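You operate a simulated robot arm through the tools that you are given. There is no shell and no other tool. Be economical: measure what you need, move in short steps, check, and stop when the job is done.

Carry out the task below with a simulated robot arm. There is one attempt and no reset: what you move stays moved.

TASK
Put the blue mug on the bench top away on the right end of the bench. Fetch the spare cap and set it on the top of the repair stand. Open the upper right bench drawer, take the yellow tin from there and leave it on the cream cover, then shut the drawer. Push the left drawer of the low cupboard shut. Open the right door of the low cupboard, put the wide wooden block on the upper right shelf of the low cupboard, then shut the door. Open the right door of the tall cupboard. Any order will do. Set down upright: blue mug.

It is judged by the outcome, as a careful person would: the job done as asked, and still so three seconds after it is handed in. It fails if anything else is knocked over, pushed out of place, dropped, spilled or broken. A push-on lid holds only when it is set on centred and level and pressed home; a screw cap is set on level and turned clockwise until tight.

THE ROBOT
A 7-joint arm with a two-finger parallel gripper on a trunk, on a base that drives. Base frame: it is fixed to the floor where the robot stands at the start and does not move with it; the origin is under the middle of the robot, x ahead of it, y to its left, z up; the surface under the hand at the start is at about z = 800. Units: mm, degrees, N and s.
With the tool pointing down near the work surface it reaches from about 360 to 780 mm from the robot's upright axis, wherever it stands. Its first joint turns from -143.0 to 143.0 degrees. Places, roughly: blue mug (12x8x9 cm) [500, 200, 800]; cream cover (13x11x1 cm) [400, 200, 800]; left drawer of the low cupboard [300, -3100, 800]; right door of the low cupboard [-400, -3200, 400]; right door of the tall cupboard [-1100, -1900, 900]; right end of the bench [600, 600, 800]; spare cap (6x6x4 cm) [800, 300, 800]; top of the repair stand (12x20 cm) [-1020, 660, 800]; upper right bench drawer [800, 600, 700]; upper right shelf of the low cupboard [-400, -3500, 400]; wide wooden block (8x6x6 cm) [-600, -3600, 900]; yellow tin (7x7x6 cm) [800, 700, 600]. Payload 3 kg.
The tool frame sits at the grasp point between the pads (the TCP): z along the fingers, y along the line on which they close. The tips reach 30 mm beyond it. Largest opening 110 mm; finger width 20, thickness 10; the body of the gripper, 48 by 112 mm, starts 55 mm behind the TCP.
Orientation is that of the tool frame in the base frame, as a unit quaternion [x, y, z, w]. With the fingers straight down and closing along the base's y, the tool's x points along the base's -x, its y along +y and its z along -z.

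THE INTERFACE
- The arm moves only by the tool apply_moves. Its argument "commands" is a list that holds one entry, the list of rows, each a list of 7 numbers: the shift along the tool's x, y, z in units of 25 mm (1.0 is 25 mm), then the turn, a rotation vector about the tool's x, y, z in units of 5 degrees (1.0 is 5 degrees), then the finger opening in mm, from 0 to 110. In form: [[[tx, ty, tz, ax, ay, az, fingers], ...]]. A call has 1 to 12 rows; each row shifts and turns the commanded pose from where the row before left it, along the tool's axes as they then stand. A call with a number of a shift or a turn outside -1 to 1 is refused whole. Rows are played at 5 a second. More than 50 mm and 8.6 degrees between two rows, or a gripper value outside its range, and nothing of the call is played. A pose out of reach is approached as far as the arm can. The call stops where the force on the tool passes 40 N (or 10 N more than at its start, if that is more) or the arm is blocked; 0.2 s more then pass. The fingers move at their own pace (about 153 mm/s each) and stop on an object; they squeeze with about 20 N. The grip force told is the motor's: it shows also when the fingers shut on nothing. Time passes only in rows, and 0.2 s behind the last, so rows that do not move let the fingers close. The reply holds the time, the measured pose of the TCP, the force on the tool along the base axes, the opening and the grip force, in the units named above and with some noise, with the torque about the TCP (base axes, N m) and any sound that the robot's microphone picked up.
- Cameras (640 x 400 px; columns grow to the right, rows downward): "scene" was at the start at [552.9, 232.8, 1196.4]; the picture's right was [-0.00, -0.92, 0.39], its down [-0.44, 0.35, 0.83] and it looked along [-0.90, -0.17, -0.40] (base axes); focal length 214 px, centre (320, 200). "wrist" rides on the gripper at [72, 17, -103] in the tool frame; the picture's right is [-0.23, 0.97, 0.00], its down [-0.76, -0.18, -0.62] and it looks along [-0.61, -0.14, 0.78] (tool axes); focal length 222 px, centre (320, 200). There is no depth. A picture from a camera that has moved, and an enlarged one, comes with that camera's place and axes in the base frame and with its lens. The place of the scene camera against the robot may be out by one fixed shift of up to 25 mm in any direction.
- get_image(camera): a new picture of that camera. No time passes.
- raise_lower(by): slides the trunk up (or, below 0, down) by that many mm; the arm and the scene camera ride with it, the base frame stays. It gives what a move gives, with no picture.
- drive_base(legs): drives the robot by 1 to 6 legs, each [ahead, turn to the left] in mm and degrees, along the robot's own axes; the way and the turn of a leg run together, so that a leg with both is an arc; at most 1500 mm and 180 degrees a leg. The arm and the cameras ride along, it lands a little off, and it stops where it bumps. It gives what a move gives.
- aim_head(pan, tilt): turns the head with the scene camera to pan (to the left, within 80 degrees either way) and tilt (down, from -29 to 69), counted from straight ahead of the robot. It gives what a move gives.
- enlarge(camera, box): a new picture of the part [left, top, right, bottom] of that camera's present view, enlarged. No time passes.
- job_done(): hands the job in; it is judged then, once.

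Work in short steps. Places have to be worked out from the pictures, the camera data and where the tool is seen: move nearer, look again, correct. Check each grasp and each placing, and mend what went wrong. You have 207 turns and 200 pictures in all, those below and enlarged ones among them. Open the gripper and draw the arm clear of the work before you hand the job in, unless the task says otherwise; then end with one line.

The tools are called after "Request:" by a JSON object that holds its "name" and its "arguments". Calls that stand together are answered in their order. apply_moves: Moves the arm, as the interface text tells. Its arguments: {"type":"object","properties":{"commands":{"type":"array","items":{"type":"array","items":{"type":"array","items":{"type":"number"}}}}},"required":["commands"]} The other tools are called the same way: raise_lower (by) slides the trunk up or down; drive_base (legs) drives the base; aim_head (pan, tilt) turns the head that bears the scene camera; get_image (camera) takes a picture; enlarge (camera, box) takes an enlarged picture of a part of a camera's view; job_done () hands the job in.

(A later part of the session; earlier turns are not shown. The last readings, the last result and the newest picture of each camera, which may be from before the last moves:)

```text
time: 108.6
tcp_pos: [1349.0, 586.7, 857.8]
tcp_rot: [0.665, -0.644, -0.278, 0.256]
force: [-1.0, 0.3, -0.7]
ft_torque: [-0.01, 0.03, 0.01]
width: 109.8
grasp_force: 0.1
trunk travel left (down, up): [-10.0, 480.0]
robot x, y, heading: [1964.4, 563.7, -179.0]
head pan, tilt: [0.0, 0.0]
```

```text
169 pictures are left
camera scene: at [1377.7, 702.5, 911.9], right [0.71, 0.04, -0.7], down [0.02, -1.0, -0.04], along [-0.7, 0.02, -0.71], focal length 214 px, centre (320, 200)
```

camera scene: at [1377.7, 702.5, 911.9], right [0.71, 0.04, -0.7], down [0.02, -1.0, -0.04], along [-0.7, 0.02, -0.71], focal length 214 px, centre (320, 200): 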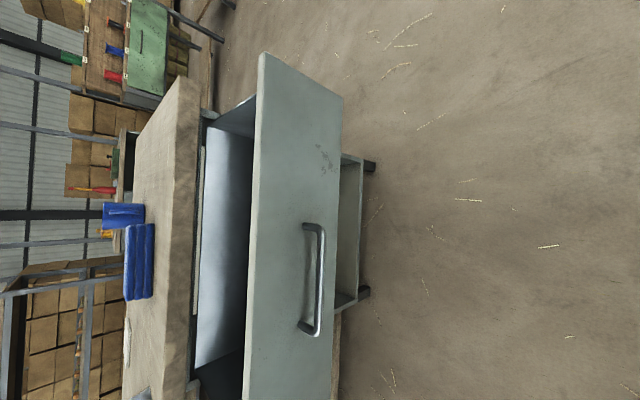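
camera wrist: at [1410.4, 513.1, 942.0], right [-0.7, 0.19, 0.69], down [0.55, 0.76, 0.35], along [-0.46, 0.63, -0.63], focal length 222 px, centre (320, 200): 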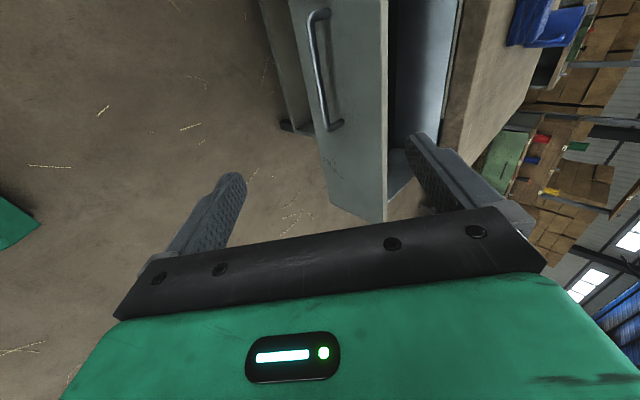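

The drawer front hides the inside. I raise the trunk, drive forward, and pitch the tool straight down over the drawer.

Request:
{"name": "raise_lower", "arguments": {"by": 250}}

Request:
{"name": "drive_base", "arguments": {"legs": [[280, 0]]}}

Request:
{"name": "apply_moves", "arguments": {"commands": [[[0, 0, 0, 1, 0, 0, 110], [0, 0, 0, 1, 0, 0, 110], [0, 0, 0, 1, 0, 0, 110], [0, 0, 0, 1, 0, 0, 110], [0, 0, 0, 1, 0, 0, 110], [0, 0, 0, 1, 0, 0, 110], [0, 0, 0, 1, 0, 0, 110], [0, 0, 0, 1, 0, 0, 110], [0, 0, 0, 1, 0, 0, 110]]]}}

Request:
{"name": "get_image", "arguments": {"camera": "wrist"}}

Request:
{"name": "get_image", "arguments": {"camera": "scene"}}

```text
time: 111.2
tcp_pos: [1348.7, 586.9, 1108.3]
tcp_rot: [0.665, -0.644, -0.278, 0.256]
force: [-0.2, -1.1, 0.3]
ft_torque: [0.03, 0.01, 0.03]
width: 109.6
grasp_force: 0.0
trunk travel left (down, up): [-260.0, 230.0]
robot x, y, heading: [1962.1, 563.2, -179.1]
head pan, tilt: [0.0, 0.0]
```

```text
time: 113.1
tcp_pos: [1065.3, 581.6, 1108.0]
tcp_rot: [0.665, -0.644, -0.278, 0.257]
force: [0.8, 0.1, -0.1]
ft_torque: [0.04, 0.02, 0.04]
width: 110.0
grasp_force: 0.0
trunk travel left (down, up): [-260.0, 230.0]
robot x, y, heading: [1680.7, 558.7, -178.9]
head pan, tilt: [0.0, 0.0]
```

```text
time: 115.1
tcp_pos: [1066.7, 582.0, 1109.3]
tcp_rot: [0.713, -0.701, -0.011, -0.019]
force: [0.3, -1.3, 1.3]
ft_torque: [0.01, 0.05, -0.01]
width: 110.1
grasp_force: 0.0
trunk travel left (down, up): [-260.0, 230.0]
robot x, y, heading: [1681.8, 559.4, -179.0]
head pan, tilt: [0.0, 0.0]
```

```text
168 pictures are left
camera wrist: at [1050.7, 504.9, 1210.5], right [-0.98, 0.21, 0.0], down [0.16, 0.74, 0.66], along [0.14, 0.64, -0.75], focal length 222 px, centre (320, 200)
```

wrist: 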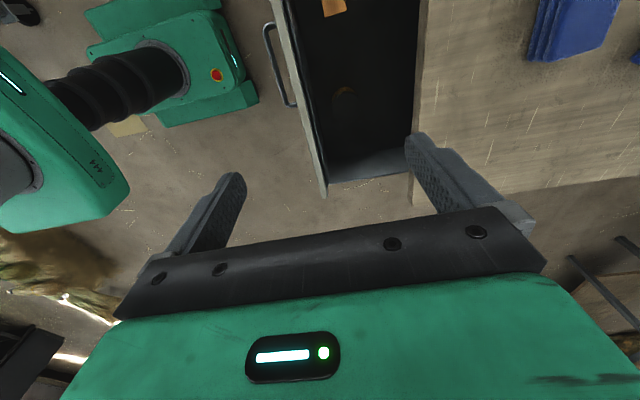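

```text
167 pictures are left
camera scene: at [1067.5, 695.5, 1174.6], right [1.0, 0.02, 0.01], down [0.02, -1.0, -0.04], along [0.01, 0.04, -1.0], focal length 214 px, centre (320, 200)
```

scene: 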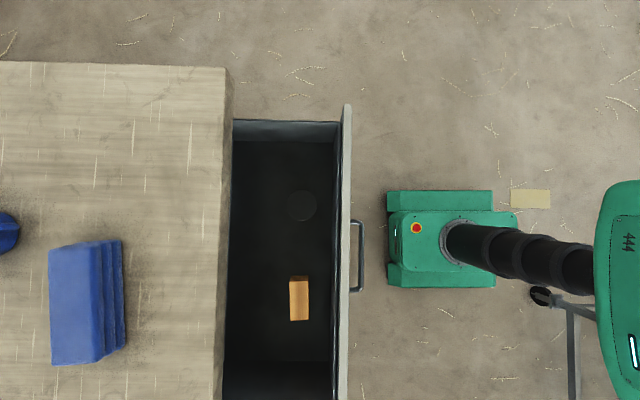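

Two things lie in the drawer: a dark disc and an orange block. I enlarge to tell which one is the yellow tin.

Request:
{"name": "enlarge", "arguments": {"camera": "scene", "box": [220, 110, 360, 400]}}

Request:
{"name": "enlarge", "arguments": {"camera": "wrist", "box": [260, 0, 440, 200]}}

```text
1.38 times, centred on (290, 255) of scene
camera zoom: at [1067.5, 695.5, 1174.6], right [1.0, 0.02, 0.01], down [0.02, -1.0, -0.04], along [0.01, 0.04, -1.0], focal length 296 px, centre (361, 124)
```

zoom: 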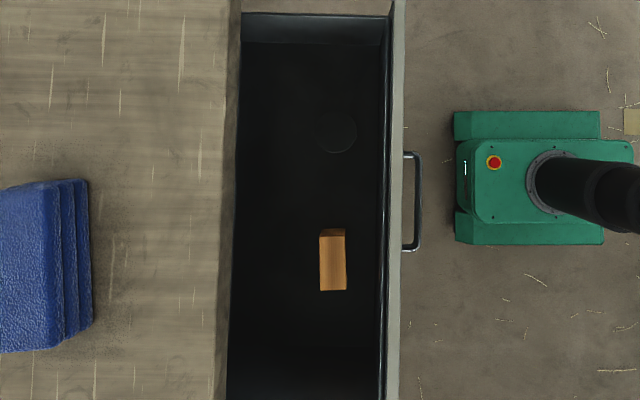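

```text
2.00 times, centred on (350, 100) of wrist
camera zoom: at [1050.7, 504.9, 1210.5], right [-0.98, 0.21, 0.0], down [0.16, 0.74, 0.66], along [0.14, 0.64, -0.75], focal length 444 px, centre (260, 400)
```

zoom: 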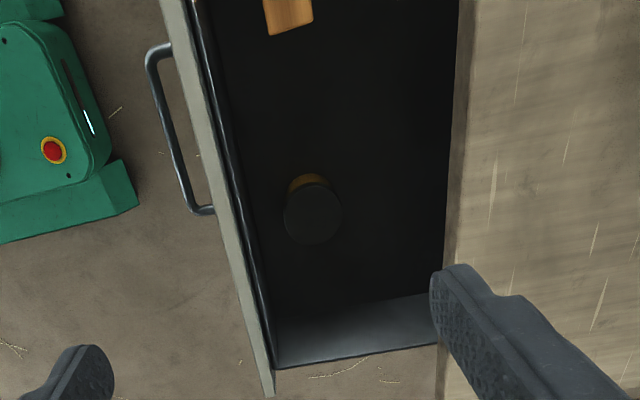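

The round thing with the dark lid and a yellow side is the tin, at about (1029, 704), top z≈637. I level the tool, yaw so it closes along y, and move above the tin.

Request:
{"name": "apply_moves", "arguments": {"commands": [[[0, 0, 0, 0, 0.48, 0, 110], [0, 0, 0, 0, 0, -1, 110], [0, 0, 0, 0, 0, -1, 110], [0, 0, 0, 0, 0, -1, 110], [0, 0, 0, 0, 0, -1, 110], [0, 0, 0, 0, 0, -1, 110], [0, 0, 0, 0, 0, -1, 110], [0, 0, 0, 0, 0, -1, 110], [0, 0, 0, 0, 0, -1, 110], [0, 0, 0, 0, 0, -1, 110], [0, 0, 0, 0, 0, -1, 110], [0, 0, 0, 0, 0, -1, 110]]]}}

Request:
{"name": "apply_moves", "arguments": {"commands": [[[0, 0, 0, 0, 0, -1, 110], [0, 0, 0, 0, 0, -1, 110], [0, 0, 0, 0, 0, -1, 110], [0, 0, 0, 0, 0, -1, 110], [0, 0, 0, 0, 0, -1, 110], [0, 0, 0, 0, 0, -1, 110], [0, 0, 0, 0, 0, -1, 110], [-0.3, -0.98, 0, 0, 0, 0, 110], [-0.3, -0.98, 0, 0, 0, 0, 110], [-0.3, -0.98, 0, 0, 0, 0, 110], [-0.3, -0.98, 0, 0, 0, 0, 110], [-0.3, -0.98, 0, 0, 0, 0, 110]]]}}

Request:
{"name": "raise_lower", "arguments": {"by": -230}}

Request:
{"name": "get_image", "arguments": {"camera": "wrist"}}

Request:
{"name": "get_image", "arguments": {"camera": "scene"}}

```text
time: 117.7
tcp_pos: [1066.1, 582.5, 1108.7]
tcp_rot: [0.956, -0.292, 0.005, -0.001]
force: [0.4, 0.7, 0.7]
ft_torque: [0.0, -0.02, -0.03]
width: 109.9
grasp_force: 0.0
trunk travel left (down, up): [-260.0, 230.0]
robot x, y, heading: [1677.4, 555.2, -179.1]
head pan, tilt: [0.0, 0.0]
```

```text
time: 120.3
tcp_pos: [1025.6, 703.4, 1108.1]
tcp_rot: [1.0, 0.009, 0.006, 0.001]
force: [0.4, -1.2, 0.4]
ft_torque: [0.07, 0.05, 0.02]
width: 110.0
grasp_force: 0.0
trunk travel left (down, up): [-260.0, 230.0]
robot x, y, heading: [1682.3, 558.3, -179.0]
head pan, tilt: [0.0, 0.0]
```

```text
time: 122.7
tcp_pos: [1026.6, 704.8, 877.6]
tcp_rot: [1.0, 0.009, 0.004, 0.001]
force: [0.6, -0.3, -0.3]
ft_torque: [-0.03, 0.01, 0.02]
width: 110.0
grasp_force: 0.1
trunk travel left (down, up): [-30.0, 460.0]
robot x, y, heading: [1684.7, 561.1, -178.7]
head pan, tilt: [0.0, 0.0]
```

```text
164 pictures are left
camera wrist: at [1099.1, 688.9, 983.3], right [-0.21, -0.98, 0.0], down [-0.77, 0.17, 0.62], along [-0.6, 0.13, -0.79], focal length 222 px, centre (320, 200)
```

wrist: 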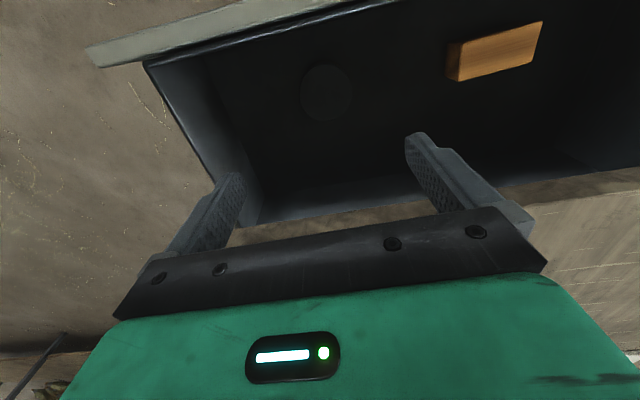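

```text
163 pictures are left
camera scene: at [919.5, 708.0, 937.8], right [-0.02, 1.0, 0.0], down [1.0, 0.02, 0.01], along [0.01, 0.0, -1.0], focal length 214 px, centre (320, 200)
```

scene: 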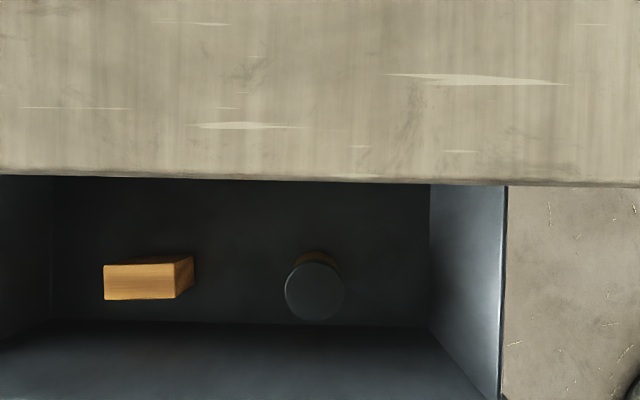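

The tin top refines to about (1032, 702, 675). I tilt the head so its camera stays clear of the bench edge, go down part way, and look again.

Request:
{"name": "aim_head", "arguments": {"pan": 0, "tilt": 35}}

Request:
{"name": "apply_moves", "arguments": {"commands": [[[0.2, 0.1, 1, 0, 0, 0, 110], [0, 0, 1, 0, 0, 0, 110], [0, 0, 1, 0, 0, 0, 110], [0, 0, 1, 0, 0, 0, 110], [0, 0, 0.8, 0, 0, 0, 110]]]}}

Request:
{"name": "get_image", "arguments": {"camera": "wrist"}}

Request:
{"name": "get_image", "arguments": {"camera": "scene"}}

```text
time: 123.8
tcp_pos: [1026.9, 702.3, 877.7]
tcp_rot: [1.0, 0.008, 0.005, 0.001]
force: [-0.1, 0.3, 0.2]
ft_torque: [-0.02, 0.02, -0.03]
width: 110.0
grasp_force: 0.0
trunk travel left (down, up): [-30.0, 460.0]
robot x, y, heading: [1680.5, 556.9, -178.9]
head pan, tilt: [0.0, 35.0]
```

```text
time: 125.0
tcp_pos: [1032.4, 701.0, 757.8]
tcp_rot: [1.0, 0.009, 0.005, 0.0]
force: [0.1, -0.4, -0.5]
ft_torque: [0.0, 0.02, -0.01]
width: 109.8
grasp_force: 0.1
trunk travel left (down, up): [-30.0, 460.0]
robot x, y, heading: [1684.4, 560.4, -178.9]
head pan, tilt: [0.0, 35.0]
```

```text
162 pictures are left
camera wrist: at [1105.1, 686.0, 863.1], right [-0.21, -0.98, 0.0], down [-0.77, 0.17, 0.62], along [-0.6, 0.13, -0.79], focal length 222 px, centre (320, 200)
```

wrist: 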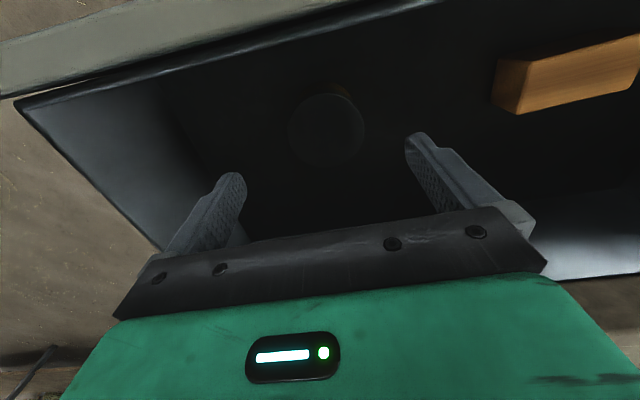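

```text
161 pictures are left
camera scene: at [981.6, 706.0, 820.2], right [-0.02, 1.0, 0.0], down [0.81, 0.01, 0.58], along [0.58, 0.01, -0.81], focal length 214 px, centre (320, 200)
```

scene: 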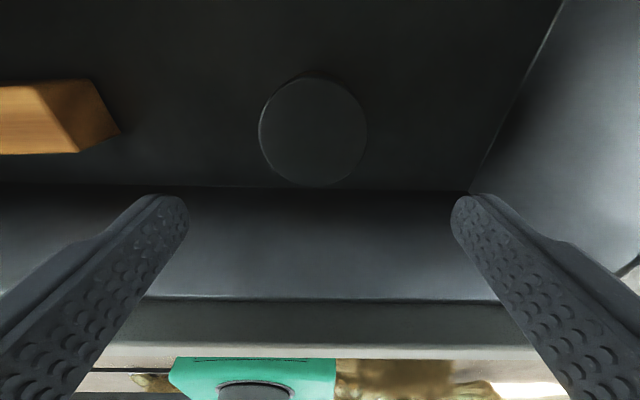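

The tin is at about (1031, 700), top z≈663, centred under the fingers. I lower 116 mm and close.

Request:
{"name": "apply_moves", "arguments": {"commands": [[[-0.04, 0.04, 1, 0, 0, 0, 110], [0, 0, 1, 0, 0, 0, 110], [0, 0, 1, 0, 0, 0, 110], [0, 0, 1, 0, 0, 0, 110], [0, 0, 0.6, 0, 0, 0, 110], [0, 0, 0, 0, 0, 0, 40], [0, 0, 0, 0, 0, 0, 40], [0, 0, 0, 0, 0, 0, 40]]]}}

Request:
{"name": "get_image", "arguments": {"camera": "scene"}}

```text
time: 126.1
tcp_pos: [1031.5, 701.2, 657.3]
tcp_rot: [1.0, 0.01, -0.001, -0.001]
force: [-1.0, -1.5, 21.8]
ft_torque: [-0.06, -1.96, -0.11]
width: 109.9
grasp_force: 0.1
trunk travel left (down, up): [-30.0, 460.0]
robot x, y, heading: [1683.5, 561.1, -179.1]
head pan, tilt: [0.0, 35.0]
stopped in row 5: the force on the tool passed its limit at 66 N (the readings are from after the stop); the commanded pose is now the measured one
```

```text
160 pictures are left
camera scene: at [981.1, 705.9, 719.4], right [-0.02, 1.0, 0.0], down [0.82, 0.01, 0.57], along [0.57, 0.01, -0.82], focal length 214 px, centre (320, 200)
```

scene: 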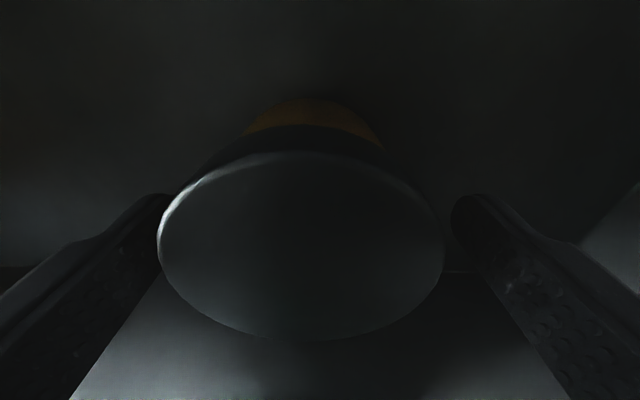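

Something on the hand's +x side (the wrist camera mount) touched the drawer front's top edge. The fingertips are already well beside the tin, so I ease up 3 mm and close here.

Request:
{"name": "apply_moves", "arguments": {"commands": [[[-0.1, 0, -0.12, 0, 0, 0, 110], [0, 0, 0, 0, 0, 0, 40], [0, 0, 0, 0, 0, 0, 40], [0, 0, 0, 0, 0, 0, 40], [0, 0, 0, 0, 0, 0, 40]]]}}

Request:
{"name": "get_image", "arguments": {"camera": "scene"}}

```text
time: 127.3
tcp_pos: [1028.5, 700.4, 657.9]
tcp_rot: [1.0, 0.009, 0.001, -0.002]
force: [-0.1, 0.0, 0.0]
ft_torque: [-0.03, -0.01, -0.03]
width: 67.3
grasp_force: 20.4
trunk travel left (down, up): [-30.0, 460.0]
robot x, y, heading: [1683.4, 557.7, -179.0]
head pan, tilt: [0.0, 35.0]
```

```text
159 pictures are left
camera scene: at [978.2, 706.1, 719.4], right [-0.02, 1.0, 0.0], down [0.82, 0.01, 0.58], along [0.58, 0.01, -0.82], focal length 214 px, centre (320, 200)
```

scene: 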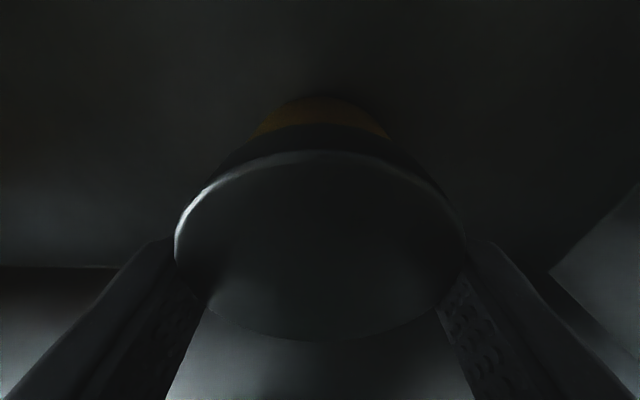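

It's gripped at 67 mm. I lift 50 mm and look whether the whole tin comes along, not just the lid.

Request:
{"name": "apply_moves", "arguments": {"commands": [[[0, 0, -0.5, 0, 0, 0, 40], [0, 0, -0.5, 0, 0, 0, 40], [0, 0, -1, 0, 0, 0, 40]]]}}

Request:
{"name": "get_image", "arguments": {"camera": "scene"}}

Request:
{"name": "get_image", "arguments": {"camera": "wrist"}}

```text
time: 128.1
tcp_pos: [1028.8, 700.7, 706.1]
tcp_rot: [1.0, 0.009, 0.001, -0.001]
force: [0.4, 0.5, -1.8]
ft_torque: [-0.01, 0.0, 0.0]
width: 67.5
grasp_force: 19.8
trunk travel left (down, up): [-30.0, 460.0]
robot x, y, heading: [1686.4, 556.2, -179.1]
head pan, tilt: [0.0, 35.0]
```

```text
158 pictures are left
camera scene: at [977.9, 705.7, 769.1], right [-0.02, 1.0, 0.0], down [0.82, 0.01, 0.58], along [0.58, 0.01, -0.82], focal length 214 px, centre (320, 200)
```

scene: 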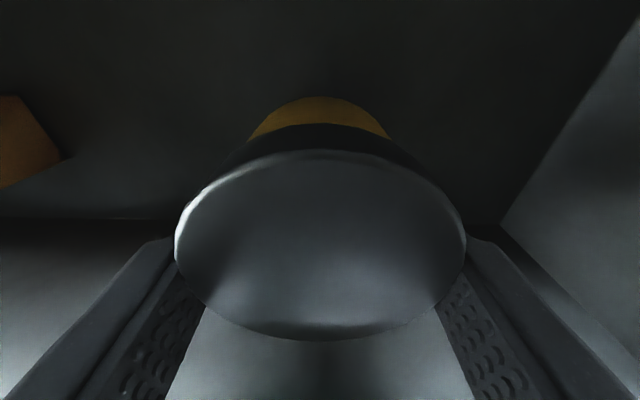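

```text
157 pictures are left
camera wrist: at [1101.9, 685.6, 811.1], right [-0.21, -0.98, 0.0], down [-0.77, 0.16, 0.62], along [-0.61, 0.13, -0.78], focal length 222 px, centre (320, 200)
```

wrist: 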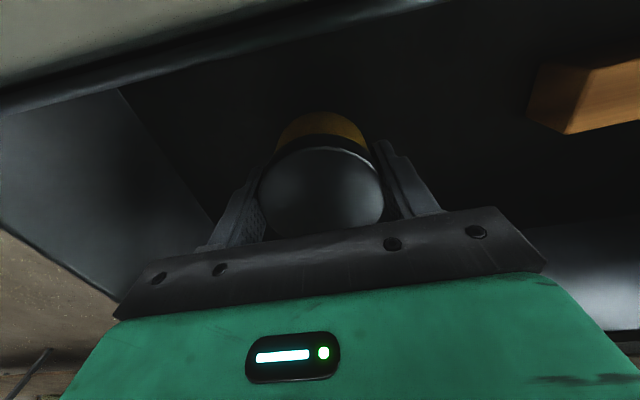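

The whole tin came up. From this side the cover is too far while the drawer is open, so I'll park the tin at about (690, 330), which is reachable from both sides. Raise first, then reposition the base.

Request:
{"name": "raise_lower", "arguments": {"by": 330}}

Request:
{"name": "drive_base", "arguments": {"legs": [[0, 89], [250, 0], [0, -90], [230, 0]]}}

Request:
{"name": "aim_head", "arguments": {"pan": 0, "tilt": 0}}

Request:
{"name": "get_image", "arguments": {"camera": "scene"}}

```text
time: 131.4
tcp_pos: [1028.4, 700.9, 1037.2]
tcp_rot: [1.0, 0.009, 0.001, -0.002]
force: [0.8, -0.1, -1.8]
ft_torque: [0.02, -0.01, -0.02]
width: 67.3
grasp_force: 20.1
trunk travel left (down, up): [-360.0, 130.0]
robot x, y, heading: [1683.6, 558.2, -178.9]
head pan, tilt: [0.0, 35.0]
```

```text
time: 142.3
tcp_pos: [797.4, 456.1, 1036.8]
tcp_rot: [1.0, 0.004, 0.001, -0.001]
force: [0.1, -1.2, -2.0]
ft_torque: [0.01, -0.06, 0.0]
width: 67.4
grasp_force: 20.2
trunk travel left (down, up): [-360.0, 130.0]
robot x, y, heading: [1450.7, 296.0, -179.7]
head pan, tilt: [0.0, 35.0]
```

```text
time: 143.3
tcp_pos: [799.0, 456.6, 1036.4]
tcp_rot: [1.0, 0.004, 0.0, -0.001]
force: [-0.1, 0.6, -1.0]
ft_torque: [0.02, 0.0, 0.0]
width: 67.4
grasp_force: 20.2
trunk travel left (down, up): [-360.0, 130.0]
robot x, y, heading: [1451.0, 295.6, -179.5]
head pan, tilt: [0.0, 0.0]
```

```text
156 pictures are left
camera scene: at [692.1, 461.6, 1097.5], right [-0.01, 1.0, 0.0], down [1.0, 0.01, 0.0], along [0.0, 0.0, -1.0], focal length 214 px, centre (320, 200)
```

scene: 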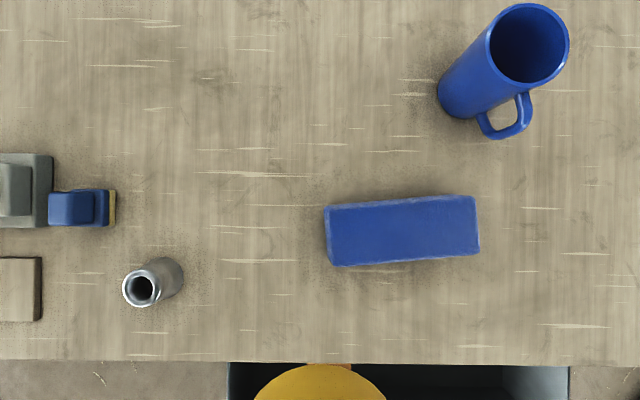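

The view shows free bench between the cap, at about (795, 245), and the towel. I move the tin to (690, 340) and lower it.

Request:
{"name": "apply_moves", "arguments": {"commands": [[[-0.86, 0.93, 0, 0, 0, 0, 40], [-0.86, 0.93, 0, 0, 0, 0, 40], [-0.86, 0.93, 0, 0, 0, 0, 40], [-0.86, 0.93, 0, 0, 0, 0, 40], [-0.86, 0.93, 0, 0, 0, 0, 40], [0, 0, 1, 0, 0, 0, 40], [0, 0, 1, 0, 0, 0, 40], [0, 0, 1, 0, 0, 0, 40], [0, 0, 1, 0, 0, 0, 40], [0, 0, 1, 0, 0, 0, 40], [0, 0, 1, 0, 0, 0, 40], [0, 0, 0.4, 0, 0, 0, 40]]]}}

Request:
{"name": "apply_moves", "arguments": {"commands": [[[0, 0, 0.2, 0, 0, 0, 40], [0, 0, 0.2, 0, 0, 0, 40], [0, 0, 0, 0, 0, 0, 40]]]}}

Request:
{"name": "get_image", "arguments": {"camera": "wrist"}}

```text
time: 145.9
tcp_pos: [692.2, 339.4, 877.1]
tcp_rot: [1.0, 0.003, 0.001, -0.001]
force: [-0.5, -1.0, -1.6]
ft_torque: [0.01, -0.02, 0.01]
width: 67.3
grasp_force: 20.1
trunk travel left (down, up): [-360.0, 130.0]
robot x, y, heading: [1450.8, 299.7, -179.8]
head pan, tilt: [0.0, 0.0]
```

```text
time: 146.7
tcp_pos: [691.5, 340.5, 867.3]
tcp_rot: [1.0, 0.003, 0.0, -0.001]
force: [0.9, -0.4, -1.6]
ft_torque: [0.0, 0.01, -0.03]
width: 67.1
grasp_force: 20.3
trunk travel left (down, up): [-360.0, 130.0]
robot x, y, heading: [1451.6, 295.9, -179.6]
head pan, tilt: [0.0, 0.0]
```

```text
155 pictures are left
camera wrist: at [765.3, 324.0, 971.1], right [-0.22, -0.98, 0.0], down [-0.76, 0.17, 0.62], along [-0.61, 0.14, -0.78], focal length 222 px, centre (320, 200)
```

wrist: 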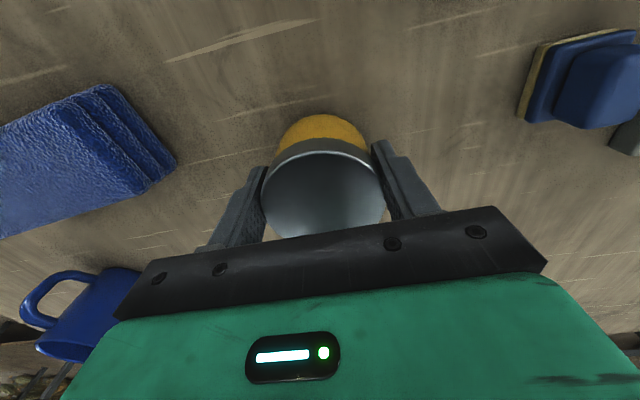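

The tin isn't down yet, so I go lower in fine steps until the force shows.

Request:
{"name": "apply_moves", "arguments": {"commands": [[[0, 0, 0.16, 0, 0, 0, 40], [0, 0, 0.16, 0, 0, 0, 40], [0, 0, 0.08, 0, 0, 0, 40], [0, 0, 0.08, 0, 0, 0, 40]]]}}

```text
time: 147.7
tcp_pos: [691.7, 340.0, 854.4]
tcp_rot: [1.0, 0.004, 0.002, 0.0]
force: [0.7, 0.0, -2.1]
ft_torque: [0.03, -0.03, 0.01]
width: 67.1
grasp_force: 19.7
trunk travel left (down, up): [-360.0, 130.0]
robot x, y, heading: [1450.3, 296.3, -179.7]
head pan, tilt: [0.0, 0.0]
```

Request:
{"name": "apply_moves", "arguments": {"commands": [[[0, 0, 0.08, 0, 0, 0, 40], [0, 0, 0.08, 0, 0, 0, 40], [0, 0, 0.08, 0, 0, 0, 40], [0, 0, 0.08, 0, 0, 0, 40]]]}}

```text
time: 148.7
tcp_pos: [692.7, 340.6, 848.5]
tcp_rot: [1.0, 0.004, 0.0, -0.001]
force: [-1.5, 2.2, 14.7]
ft_torque: [-0.34, 0.17, -0.02]
width: 67.5
grasp_force: 19.8
trunk travel left (down, up): [-360.0, 130.0]
robot x, y, heading: [1449.6, 297.0, -179.6]
head pan, tilt: [0.0, 0.0]
```

The tin touches at z≈849. I release it and rise straight up.

Request:
{"name": "apply_moves", "arguments": {"commands": [[[0, 0, -0.06, 0, 0, 0, 40], [0, 0, 0, 0, 0, 0, 100], [0, 0, 0, 0, 0, 0, 110], [0, 0, -1, 0, 0, 0, 110], [0, 0, -1, 0, 0, 0, 110], [0, 0, -1, 0, 0, 0, 110], [0, 0, -1, 0, 0, 0, 110], [0, 0, -1, 0, 0, 0, 110], [0, 0, -1, 0, 0, 0, 110], [0, 0, -1, 0, 0, 0, 110], [0, 0, -1, 0, 0, 0, 110]]]}}

Request:
{"name": "get_image", "arguments": {"camera": "wrist"}}

Request:
{"name": "drive_base", "arguments": {"legs": [[-520, 0], [0, -90.3], [265, 0], [0, 90]]}}

```text
time: 151.1
tcp_pos: [692.7, 341.3, 1048.5]
tcp_rot: [1.0, 0.004, 0.002, 0.0]
force: [-0.2, 0.6, 0.1]
ft_torque: [-0.02, 0.01, 0.0]
width: 109.9
grasp_force: 0.1
trunk travel left (down, up): [-360.0, 130.0]
robot x, y, heading: [1452.4, 296.4, -179.8]
head pan, tilt: [0.0, 0.0]
```

```text
154 pictures are left
camera wrist: at [765.4, 324.1, 1153.1], right [-0.22, -0.98, 0.0], down [-0.77, 0.17, 0.62], along [-0.6, 0.14, -0.78], focal length 222 px, centre (320, 200)
```

wrist: 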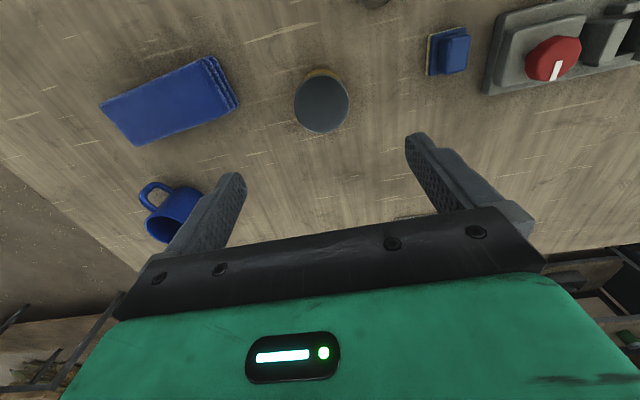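

```text
time: 155.1
tcp_pos: [1174.6, 436.5, 1048.3]
tcp_rot: [0.999, -0.054, 0.003, -0.001]
force: [-0.6, 1.5, -0.7]
ft_torque: [-0.13, 0.05, 0.01]
width: 110.2
grasp_force: 0.0
trunk travel left (down, up): [-360.0, 130.0]
robot x, y, heading: [1925.7, 305.3, 179.2]
head pan, tilt: [0.0, 0.0]
stopped in leg 2: the robot was blocked; the commanded pose is now the measured one
```

The tin stands fine. The base bumped the cart behind, so I go forward a bit before turning.

Request:
{"name": "drive_base", "arguments": {"legs": [[170, 0], [0, -90], [265, 0], [0, 90]]}}

Request:
{"name": "apply_moves", "arguments": {"commands": [[[1, 0, 0, 0, -1, 0, 110], [1, 0, 0, 0, -1, 0, 110], [0.8, 0, 0, 0, -1, 0, 110], [0.6, 0, 0, 0, -1, 0, 110], [0.5, 0, 0, 0, -1, 0, 110], [0.5, 0, 0, 0, -1, 0, 110], [0, 0, 0, 0, -1, 0, 110], [0, 0, 0, 0, -1, 0, 110], [0, 0, 0, 0, -1, 0, 110], [0, 0, 0, 0, 0, 1, 110], [0, 0, 0, 0, 0, 1, 110], [0, 0, 0, 0, 0, 1, 110]]]}}

Request:
{"name": "apply_moves", "arguments": {"commands": [[[0, 0, 0, 0, 0, 1, 110], [0, 0, 0, 0, 0, 1, 110], [0, 0, 0, 0, 0, 1, 110], [0, 0, 0, 0, 0, 1, 110], [0, 0, 0, 0, 0, 1, 110], [0, 0, 0, 0, 0, 1, 110], [0, 0, 0, 0, 0, 1, 110], [0, 0, 0, 0, 0, 1, 110], [0, 0, 0, 0, 0, 1, 110], [0, 0, 0, 0, 0, 1, 110], [0, 0, 0, 0, 0, 1, 110], [0, 0, 0, 0, 0, 1, 110]]]}}

Request:
{"name": "get_image", "arguments": {"camera": "scene"}}

```text
time: 165.9
tcp_pos: [1012.8, 723.0, 1047.7]
tcp_rot: [0.998, -0.063, 0.002, -0.002]
force: [0.9, 0.1, -0.3]
ft_torque: [0.02, 0.04, 0.01]
width: 109.7
grasp_force: 0.1
trunk travel left (down, up): [-360.0, 130.0]
robot x, y, heading: [1760.2, 596.9, 177.8]
head pan, tilt: [0.0, 0.0]
```

```text
time: 168.5
tcp_pos: [1120.6, 708.6, 1030.4]
tcp_rot: [0.907, -0.178, -0.38, 0.025]
force: [-0.5, 0.0, 0.5]
ft_torque: [-0.02, 0.01, 0.0]
width: 109.9
grasp_force: 0.0
trunk travel left (down, up): [-360.0, 130.0]
robot x, y, heading: [1758.4, 596.0, 177.6]
head pan, tilt: [0.0, 0.0]
```

```text
time: 171.1
tcp_pos: [1121.0, 709.8, 1030.4]
tcp_rot: [0.697, -0.608, -0.317, 0.211]
force: [-0.6, 0.5, -0.4]
ft_torque: [-0.02, -0.02, 0.03]
width: 110.4
grasp_force: 0.0
trunk travel left (down, up): [-360.0, 130.0]
robot x, y, heading: [1757.9, 595.0, 177.5]
head pan, tilt: [0.0, 0.0]
```

```text
153 pictures are left
camera scene: at [1145.2, 819.2, 1100.2], right [0.71, 0.17, -0.68], down [0.06, -0.98, -0.18], along [-0.7, 0.09, -0.71], focal length 214 px, centre (320, 200)
```

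scene: 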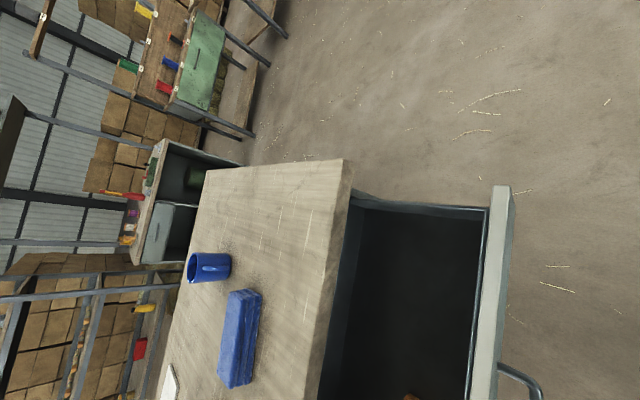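

I finish the roll, square the yaw, shift to y≈590 and back off so the hand is in front of the handle.

Request:
{"name": "drive_base", "arguments": {"legs": [[-190, 0], [0, 2.4]]}}

Request:
{"name": "apply_moves", "arguments": {"commands": [[[0, 0, 0, 0, 0, 1, 110], [0, 0, 0, 0, 0, 1, 110], [0, 0, 0, 0, 0, 1, 110], [0, 0, 0, 0, 0.7, -0.7, 110], [0, 0, 0, 0, 0, 0, 110]]]}}

```text
time: 173.1
tcp_pos: [1306.6, 672.7, 1030.9]
tcp_rot: [0.711, -0.592, -0.311, 0.219]
force: [-0.8, 0.5, -0.3]
ft_torque: [0.01, -0.01, -0.02]
width: 109.8
grasp_force: 0.3
trunk travel left (down, up): [-360.0, 130.0]
robot x, y, heading: [1949.8, 591.1, -179.7]
head pan, tilt: [0.0, 0.0]
```

```text
time: 174.2
tcp_pos: [1306.6, 674.1, 1030.9]
tcp_rot: [0.655, -0.653, -0.269, 0.269]
force: [-0.1, 0.3, 0.1]
ft_torque: [0.04, 0.02, -0.01]
width: 109.9
grasp_force: 0.3
trunk travel left (down, up): [-360.0, 130.0]
robot x, y, heading: [1950.6, 590.6, -179.7]
head pan, tilt: [0.0, 0.0]
```

The orientation is square again. I shift to y=592, lower the trunk by 219 and take a look.

Request:
{"name": "apply_moves", "arguments": {"commands": [[[1, 0, 0, 0, 0, 0, 60], [1, 0, 0, 0, 0, 0, 60], [1, 0, 0, 0, 0, 0, 50], [0.28, 0, 0, 0, 0, 0, 50]]]}}

Request:
{"name": "raise_lower", "arguments": {"by": -219}}

Request:
{"name": "apply_moves", "arguments": {"commands": [[[0, 0, 1, 0, 0, 0, 50], [0, 0, 1, 0, 0, 0, 50], [0, 0, 1, 0, 0, 0, 50], [0, 0, 1, 0, 0, 0, 50], [0, 0, 0, 0, 0, 0, 50]]]}}

Request:
{"name": "get_image", "arguments": {"camera": "wrist"}}

Request:
{"name": "get_image", "arguments": {"camera": "scene"}}

```text
time: 175.2
tcp_pos: [1306.5, 590.6, 1030.8]
tcp_rot: [0.655, -0.652, -0.27, 0.27]
force: [0.1, 0.3, 0.1]
ft_torque: [0.01, 0.02, -0.01]
width: 50.2
grasp_force: 0.1
trunk travel left (down, up): [-360.0, 130.0]
robot x, y, heading: [1951.8, 590.0, -180.0]
head pan, tilt: [0.0, 0.0]
```

```text
time: 177.6
tcp_pos: [1306.4, 590.8, 812.3]
tcp_rot: [0.655, -0.652, -0.27, 0.27]
force: [-0.2, -0.3, -0.5]
ft_torque: [0.02, 0.02, -0.01]
width: 50.1
grasp_force: 0.1
trunk travel left (down, up): [-141.0, 349.0]
robot x, y, heading: [1950.0, 589.3, -179.7]
head pan, tilt: [0.0, 0.0]
```

```text
time: 178.8
tcp_pos: [1236.3, 591.0, 740.7]
tcp_rot: [0.656, -0.652, -0.269, 0.27]
force: [-0.4, 1.5, 0.1]
ft_torque: [0.01, 0.0, 0.0]
width: 50.0
grasp_force: 0.0
trunk travel left (down, up): [-141.0, 349.0]
robot x, y, heading: [1948.9, 589.9, -179.9]
head pan, tilt: [0.0, 0.0]
```

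```text
152 pictures are left
camera wrist: at [1297.9, 518.3, 827.5], right [-0.69, 0.22, 0.69], down [0.56, 0.76, 0.32], along [-0.45, 0.61, -0.65], focal length 222 px, centre (320, 200)
```

wrist: 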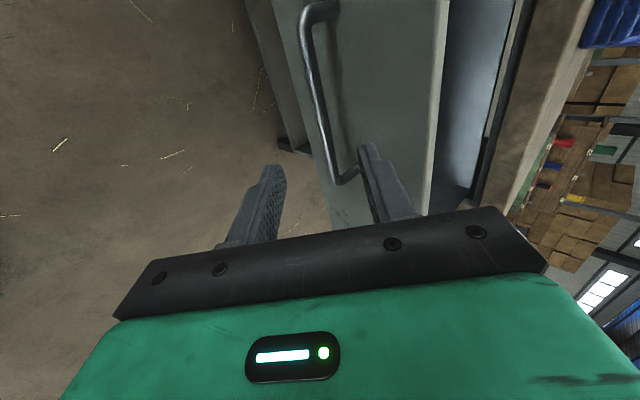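

```text
151 pictures are left
camera scene: at [1266.9, 706.1, 790.6], right [0.71, 0.0, -0.7], down [0.0, -1.0, 0.0], along [-0.7, 0.0, -0.71], focal length 214 px, centre (320, 200)
```

scene: 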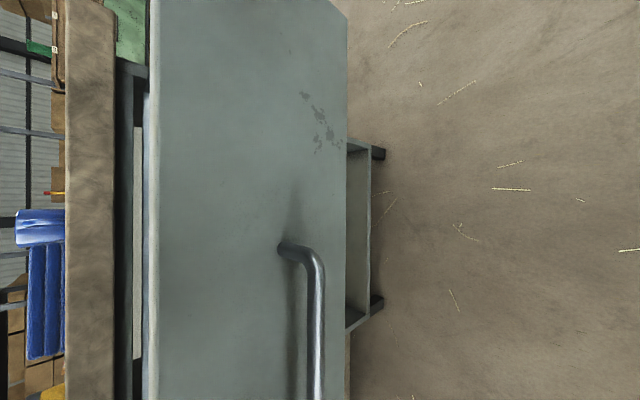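

My earlier grip pose puts the bar right on this line, about 90 mm ahead. I advance and close.

Request:
{"name": "apply_moves", "arguments": {"commands": [[[0, 0, 1, 0, 0, 0, 46], [0, 0, 1, 0, 0, 0, 46], [0, 0, 1, 0, 0, 0, 46], [0, 0, 0.5, 0, 0, 0, 46], [0, 0, 0, 0, 0, 0, 0], [0, 0, 0, 0, 0, 0, 0], [0, 0, 0, 0, 0, 0, 0]]]}}

Request:
{"name": "get_image", "arguments": {"camera": "wrist"}}

```text
time: 180.4
tcp_pos: [1174.1, 591.4, 680.2]
tcp_rot: [0.656, -0.652, -0.27, 0.269]
force: [-0.9, -1.7, 14.3]
ft_torque: [0.21, 0.2, -0.39]
width: 11.6
grasp_force: 45.3
trunk travel left (down, up): [-141.0, 349.0]
robot x, y, heading: [1948.1, 589.8, -179.5]
head pan, tilt: [0.0, 0.0]
```

```text
150 pictures are left
camera wrist: at [1235.9, 518.7, 766.2], right [-0.69, 0.22, 0.69], down [0.56, 0.76, 0.32], along [-0.45, 0.61, -0.65], focal length 222 px, centre (320, 200)
```

wrist: 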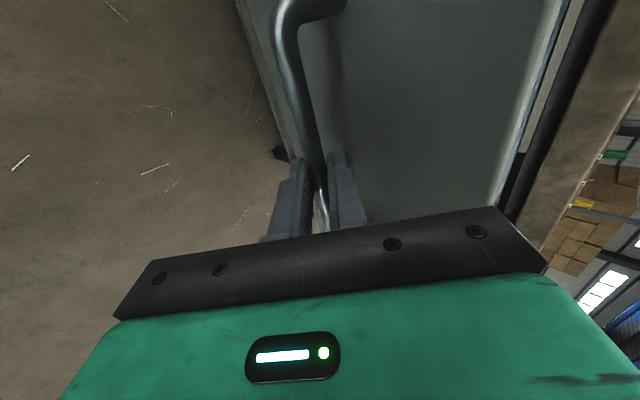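

The bar is gripped again. I drive forward to push the drawer shut, first most of the way.

Request:
{"name": "drive_base", "arguments": {"legs": [[150, 0]]}}

Request:
{"name": "drive_base", "arguments": {"legs": [[100, 0]]}}

```text
time: 181.7
tcp_pos: [1023.0, 591.9, 680.7]
tcp_rot: [0.654, -0.652, -0.272, 0.269]
force: [-0.3, 11.7, 19.4]
ft_torque: [0.66, 0.21, -0.76]
width: 11.6
grasp_force: 45.1
trunk travel left (down, up): [-141.0, 349.0]
robot x, y, heading: [1797.2, 589.2, -179.8]
head pan, tilt: [0.0, 0.0]
```

```text
time: 182.9
tcp_pos: [922.5, 591.2, 680.3]
tcp_rot: [0.654, -0.652, -0.272, 0.27]
force: [-2.3, 9.3, 6.3]
ft_torque: [0.71, 0.05, -0.7]
width: 11.5
grasp_force: 45.1
trunk travel left (down, up): [-141.0, 349.0]
robot x, y, heading: [1699.8, 590.0, -179.7]
head pan, tilt: [0.0, 0.0]
```

About 7 mm remain, so I push on until it's blocked.

Request:
{"name": "drive_base", "arguments": {"legs": [[15, 0]]}}

Request:
{"name": "get_image", "arguments": {"camera": "scene"}}

```text
time: 183.7
tcp_pos: [917.4, 590.8, 678.1]
tcp_rot: [0.654, -0.654, -0.269, 0.268]
force: [5.2, 0.6, 4.8]
ft_torque: [0.21, 0.02, -0.13]
width: 11.6
grasp_force: 44.8
trunk travel left (down, up): [-141.0, 349.0]
robot x, y, heading: [1693.2, 588.5, -179.9]
head pan, tilt: [0.0, 0.0]
stopped in leg 1: the force on the tool passed its limit at 52 N (the readings are from after the stop); the commanded pose is now the measured one
```

```text
149 pictures are left
camera scene: at [948.7, 707.5, 727.9], right [0.71, 0.0, -0.7], down [0.0, -1.0, 0.0], along [-0.7, 0.0, -0.71], focal length 214 px, centre (320, 200)
```

scene: 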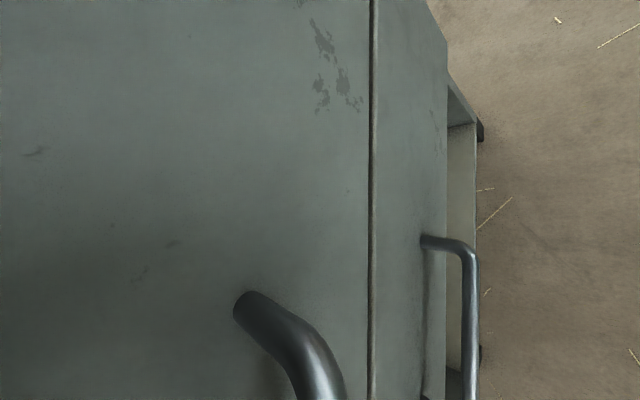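

It hit its stop and looks flush with the lower drawer. I release and back out, then check.

Request:
{"name": "apply_moves", "arguments": {"commands": [[[0, 0, 0, 0, 0, 0, 44], [0, 0, 0, 0, 0, 0, 44], [0, 0, -1, 0, 0, 0, 44], [0, 0, -1, 0, 0, 0, 44], [0, 0, -1, 0, 0, 0, 44], [0, 0, -1, 0, 0, 0, 80], [0, 0, -1, 0, 0, 0, 110], [0, 0, -1, 0, 0, 0, 110], [0, 0, -1, 0, 0, 0, 110], [0, 0, -1, 0, 0, 0, 110]]]}}

Request:
{"name": "get_image", "arguments": {"camera": "scene"}}

Request:
{"name": "raise_lower", "arguments": {"by": 270}}

Request:
{"name": "apply_moves", "arguments": {"commands": [[[0, 0, 0, 0, 0, -1, 110], [0, 0, 0, 0, 0, -1, 110], [0, 0, 0, 0, 0, -1, 110], [0, 0, 0, 0, 0, -1, 110], [0, 0, 0, 0, 0, -1, 110], [0, 0, 0, 0, 0, -1, 110], [0, 0, 0, 0, 0, -1, 110], [0, 0, 0, 0, 0, -1, 110], [0, 0, 0, 0, 0, -1, 110], [0, 0, 0, 0, 0, -1, 110], [0, 0, 0, 0, 0, -1, 110], [0, 0, 0, 0, 0, -1, 110]]]}}

Request:
{"name": "apply_moves", "arguments": {"commands": [[[0, 0, 0, 0, 0, -1, 110], [0, 0, 0, 0, 0, -1, 110], [0, 0, 0, 0, 0, -1, 110], [0, 0, 0, 0, 0, -1, 110], [0, 0, 0, 0, 0, -1, 110], [0, 0, 0, 0, 0, -1, 110]]]}}

Request:
{"name": "apply_moves", "arguments": {"commands": [[[0, 0, 0, 0, 1, 0, 110], [0, 0, 0, 0, 1, 0, 110], [0, 0, 0, 0, 1, 0, 110], [0, 0, 0, 0, 1, 0, 110], [0, 0, 0, 0, 1, 0, 110], [0, 0, 0, 0, 1, 0, 110], [0, 0, 0, 0, 1, 0, 110], [0, 0, 0, 0, 1, 0, 110], [0, 0, 0, 0, 0.94, 0, 110]]]}}

```text
time: 185.8
tcp_pos: [1057.2, 590.7, 821.4]
tcp_rot: [0.655, -0.654, -0.269, 0.267]
force: [0.2, 0.2, -0.2]
ft_torque: [-0.04, -0.01, 0.0]
width: 110.2
grasp_force: 0.1
trunk travel left (down, up): [-141.0, 349.0]
robot x, y, heading: [1691.6, 590.3, -179.6]
head pan, tilt: [0.0, 0.0]
```

```text
148 pictures are left
camera scene: at [1088.7, 707.2, 870.3], right [0.71, 0.0, -0.7], down [0.0, -1.0, 0.0], along [-0.7, 0.0, -0.71], focal length 214 px, centre (320, 200)
```

scene: 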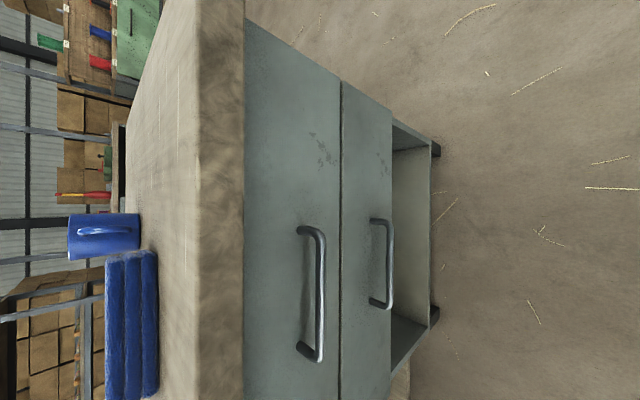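

```text
time: 188.6
tcp_pos: [1057.4, 591.3, 1090.3]
tcp_rot: [-0.654, 0.655, 0.269, -0.268]
force: [-0.3, 0.5, 0.0]
ft_torque: [0.0, 0.01, 0.0]
width: 110.0
grasp_force: 0.2
trunk travel left (down, up): [-411.0, 79.0]
robot x, y, heading: [1689.4, 588.9, -179.9]
head pan, tilt: [0.0, 0.0]
```

```text
time: 191.2
tcp_pos: [1056.5, 591.7, 1091.3]
tcp_rot: [0.894, -0.238, -0.366, 0.098]
force: [0.3, -0.5, 1.1]
ft_torque: [-0.01, -0.01, 0.01]
width: 110.1
grasp_force: 0.1
trunk travel left (down, up): [-411.0, 79.0]
robot x, y, heading: [1691.0, 594.8, -179.6]
head pan, tilt: [0.0, 0.0]
```

```text
time: 192.6
tcp_pos: [1056.1, 592.3, 1091.6]
tcp_rot: [0.925, 0.001, -0.379, -0.001]
force: [0.3, -0.5, 0.0]
ft_torque: [0.02, 0.02, -0.02]
width: 109.9
grasp_force: 0.1
trunk travel left (down, up): [-411.0, 79.0]
robot x, y, heading: [1688.2, 591.4, -179.7]
head pan, tilt: [0.0, 0.0]
```

```text
time: 194.6
tcp_pos: [1057.7, 591.6, 1090.8]
tcp_rot: [1.0, 0.0, 0.003, 0.0]
force: [0.9, -0.4, 0.7]
ft_torque: [0.03, 0.01, -0.04]
width: 110.2
grasp_force: 0.0
trunk travel left (down, up): [-411.0, 79.0]
robot x, y, heading: [1691.6, 594.8, -179.9]
head pan, tilt: [0.0, 0.0]
```

The drawer is shut flush. Now the cap at about (795, 245): I drive so the hand comes above it.

Request:
{"name": "drive_base", "arguments": {"legs": [[0, 90], [345, 0], [0, -90], [262, 0]]}}

Request:
{"name": "get_image", "arguments": {"camera": "wrist"}}

Request:
{"name": "get_image", "arguments": {"camera": "scene"}}

```text
time: 206.2
tcp_pos: [798.6, 231.5, 1090.7]
tcp_rot: [1.0, 0.009, 0.002, 0.0]
force: [0.0, 0.0, 0.2]
ft_torque: [0.06, 0.0, -0.04]
width: 110.3
grasp_force: 0.1
trunk travel left (down, up): [-411.0, 79.0]
robot x, y, heading: [1432.1, 239.0, -178.8]
head pan, tilt: [0.0, 0.0]
```

```text
147 pictures are left
camera wrist: at [871.7, 217.4, 1195.0], right [-0.21, -0.98, 0.0], down [-0.77, 0.16, 0.62], along [-0.61, 0.13, -0.78], focal length 222 px, centre (320, 200)
```

wrist: 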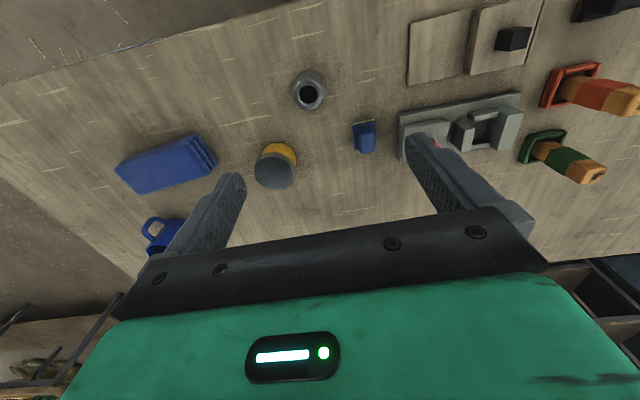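

```text
146 pictures are left
camera scene: at [691.7, 236.6, 1150.8], right [-0.02, 1.0, 0.0], down [1.0, 0.02, 0.0], along [0.0, 0.0, -1.0], focal length 214 px, centre (320, 200)
```

scene: 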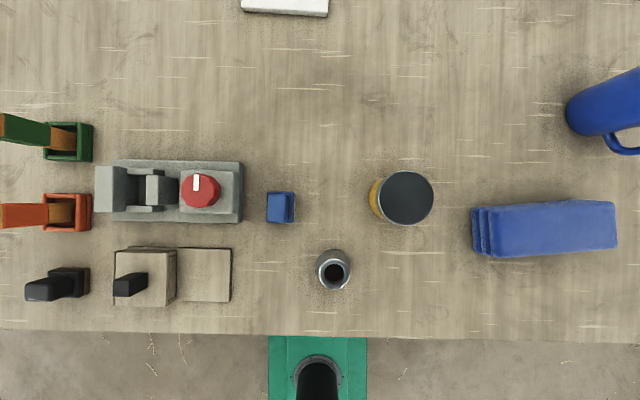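

The cap seems tapered, about (798, 253). I go lower for a closer look before grasping.

Request:
{"name": "apply_moves", "arguments": {"commands": [[[0, -0.44, 1, 0, 0, 0, 110], [0, -0.44, 1, 0, 0, 0, 110], [0, 0, 1, 0, 0, 0, 110], [0, 0, 1, 0, 0, 0, 110], [0, 0, 1, 0, 0, 0, 110], [0, 0, 1, 0, 0, 0, 110]]]}}

Request:
{"name": "aim_head", "arguments": {"pan": 0, "tilt": 35}}

Request:
{"name": "get_image", "arguments": {"camera": "scene"}}

Request:
{"name": "get_image", "arguments": {"camera": "wrist"}}

```text
time: 207.6
tcp_pos: [799.9, 254.6, 941.4]
tcp_rot: [1.0, 0.008, 0.001, 0.0]
force: [1.0, 0.5, 0.4]
ft_torque: [-0.01, 0.01, -0.02]
width: 109.9
grasp_force: 0.1
trunk travel left (down, up): [-411.0, 79.0]
robot x, y, heading: [1432.8, 235.3, -178.8]
head pan, tilt: [0.0, 0.0]
```

```text
time: 208.6
tcp_pos: [798.6, 254.9, 940.5]
tcp_rot: [1.0, 0.009, 0.001, -0.001]
force: [0.4, 0.6, -0.1]
ft_torque: [0.01, -0.04, 0.01]
width: 110.0
grasp_force: 0.1
trunk travel left (down, up): [-411.0, 79.0]
robot x, y, heading: [1432.9, 234.9, -178.8]
head pan, tilt: [0.0, 35.0]
```

```text
145 pictures are left
camera scene: at [748.1, 259.7, 1003.6], right [-0.02, 1.0, 0.0], down [0.82, 0.01, 0.57], along [0.57, 0.01, -0.82], focal length 214 px, centre (320, 200)
```

scene: 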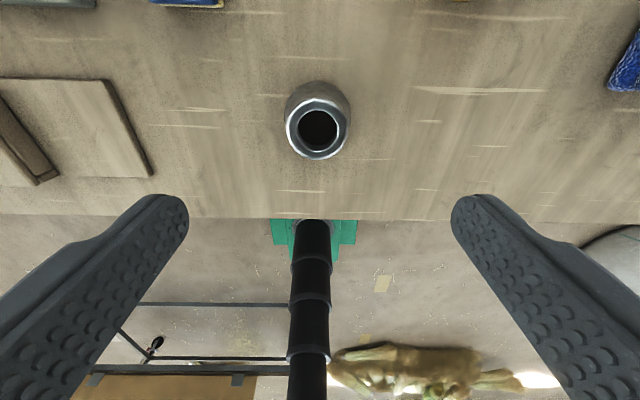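

```text
144 pictures are left
camera wrist: at [872.1, 239.6, 1045.7], right [-0.21, -0.98, 0.0], down [-0.77, 0.16, 0.62], along [-0.61, 0.13, -0.78], focal length 222 px, centre (320, 200)
```

wrist: 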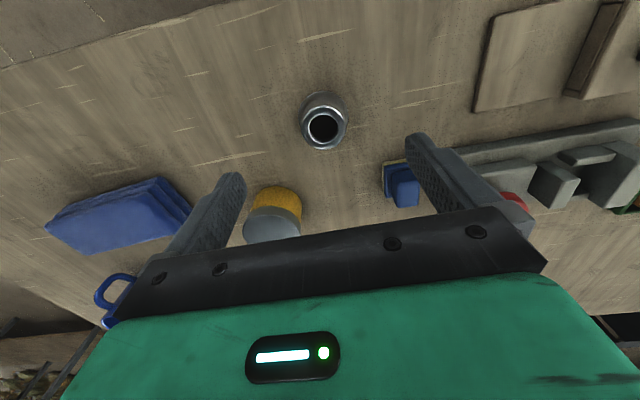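

I enlarge to see the side profile of the cap.

Request:
{"name": "enlarge", "arguments": {"camera": "scene", "box": [260, 60, 380, 180]}}

Request:
{"name": "enlarge", "arguments": {"camera": "wrist", "box": [270, 70, 380, 170]}}

```text
3.33 times, centred on (320, 120) of scene
camera zoom: at [748.1, 259.7, 1003.6], right [-0.02, 1.0, 0.0], down [0.82, 0.01, 0.57], along [0.57, 0.01, -0.82], focal length 715 px, centre (320, 467)
```

zoom: 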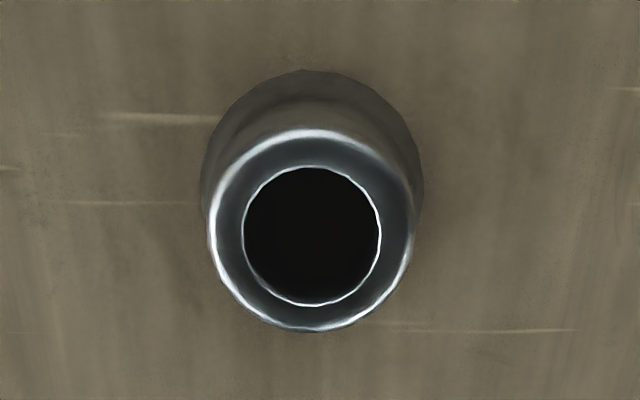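

```text
4.00 times, centred on (325, 120) of wrist
camera zoom: at [872.1, 239.6, 1045.7], right [-0.21, -0.98, 0.0], down [-0.77, 0.16, 0.62], along [-0.61, 0.13, -0.78], focal length 888 px, centre (300, 520)
```

zoom: 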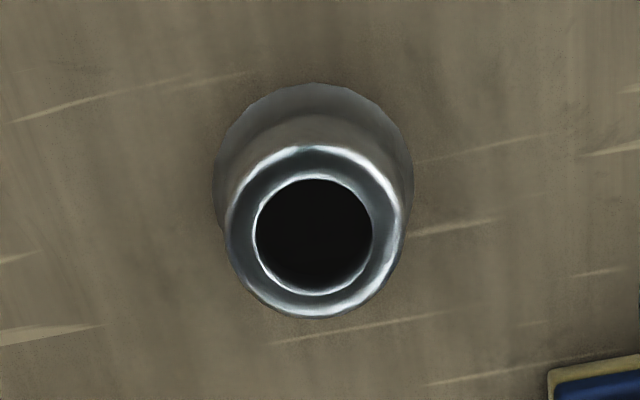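

The cap tapers gently, 60 to 46 mm, and is centred at about (796, 255). I lower to grip it low and close.

Request:
{"name": "apply_moves", "arguments": {"commands": [[[-0.1, 0, 1, 0, 0, 0, 110], [0, 0, 1, 0, 0, 0, 110], [0, 0, 1, 0, 0, 0, 110], [0, 0, 1, 0, 0, 0, 90], [0, 0, 0.12, 0, 0, 0, 90], [0, 0, 0, 0, 0, 0, 20], [0, 0, 0, 0, 0, 0, 20], [0, 0, 0, 0, 0, 0, 20]]]}}

Request:
{"name": "get_image", "arguments": {"camera": "scene"}}

```text
time: 210.4
tcp_pos: [796.3, 254.4, 838.5]
tcp_rot: [1.0, 0.009, 0.002, 0.0]
force: [0.4, -0.4, -0.4]
ft_torque: [0.01, 0.04, 0.0]
width: 55.3
grasp_force: 19.7
trunk travel left (down, up): [-411.0, 79.0]
robot x, y, heading: [1435.5, 235.2, -178.8]
head pan, tilt: [0.0, 35.0]
```

```text
141 pictures are left
camera scene: at [745.8, 259.9, 900.7], right [-0.02, 1.0, 0.0], down [0.82, 0.01, 0.58], along [0.58, 0.01, -0.82], focal length 214 px, centre (320, 200)
```

scene: 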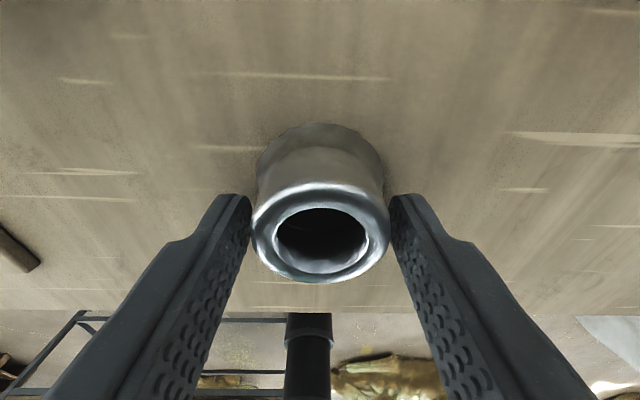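

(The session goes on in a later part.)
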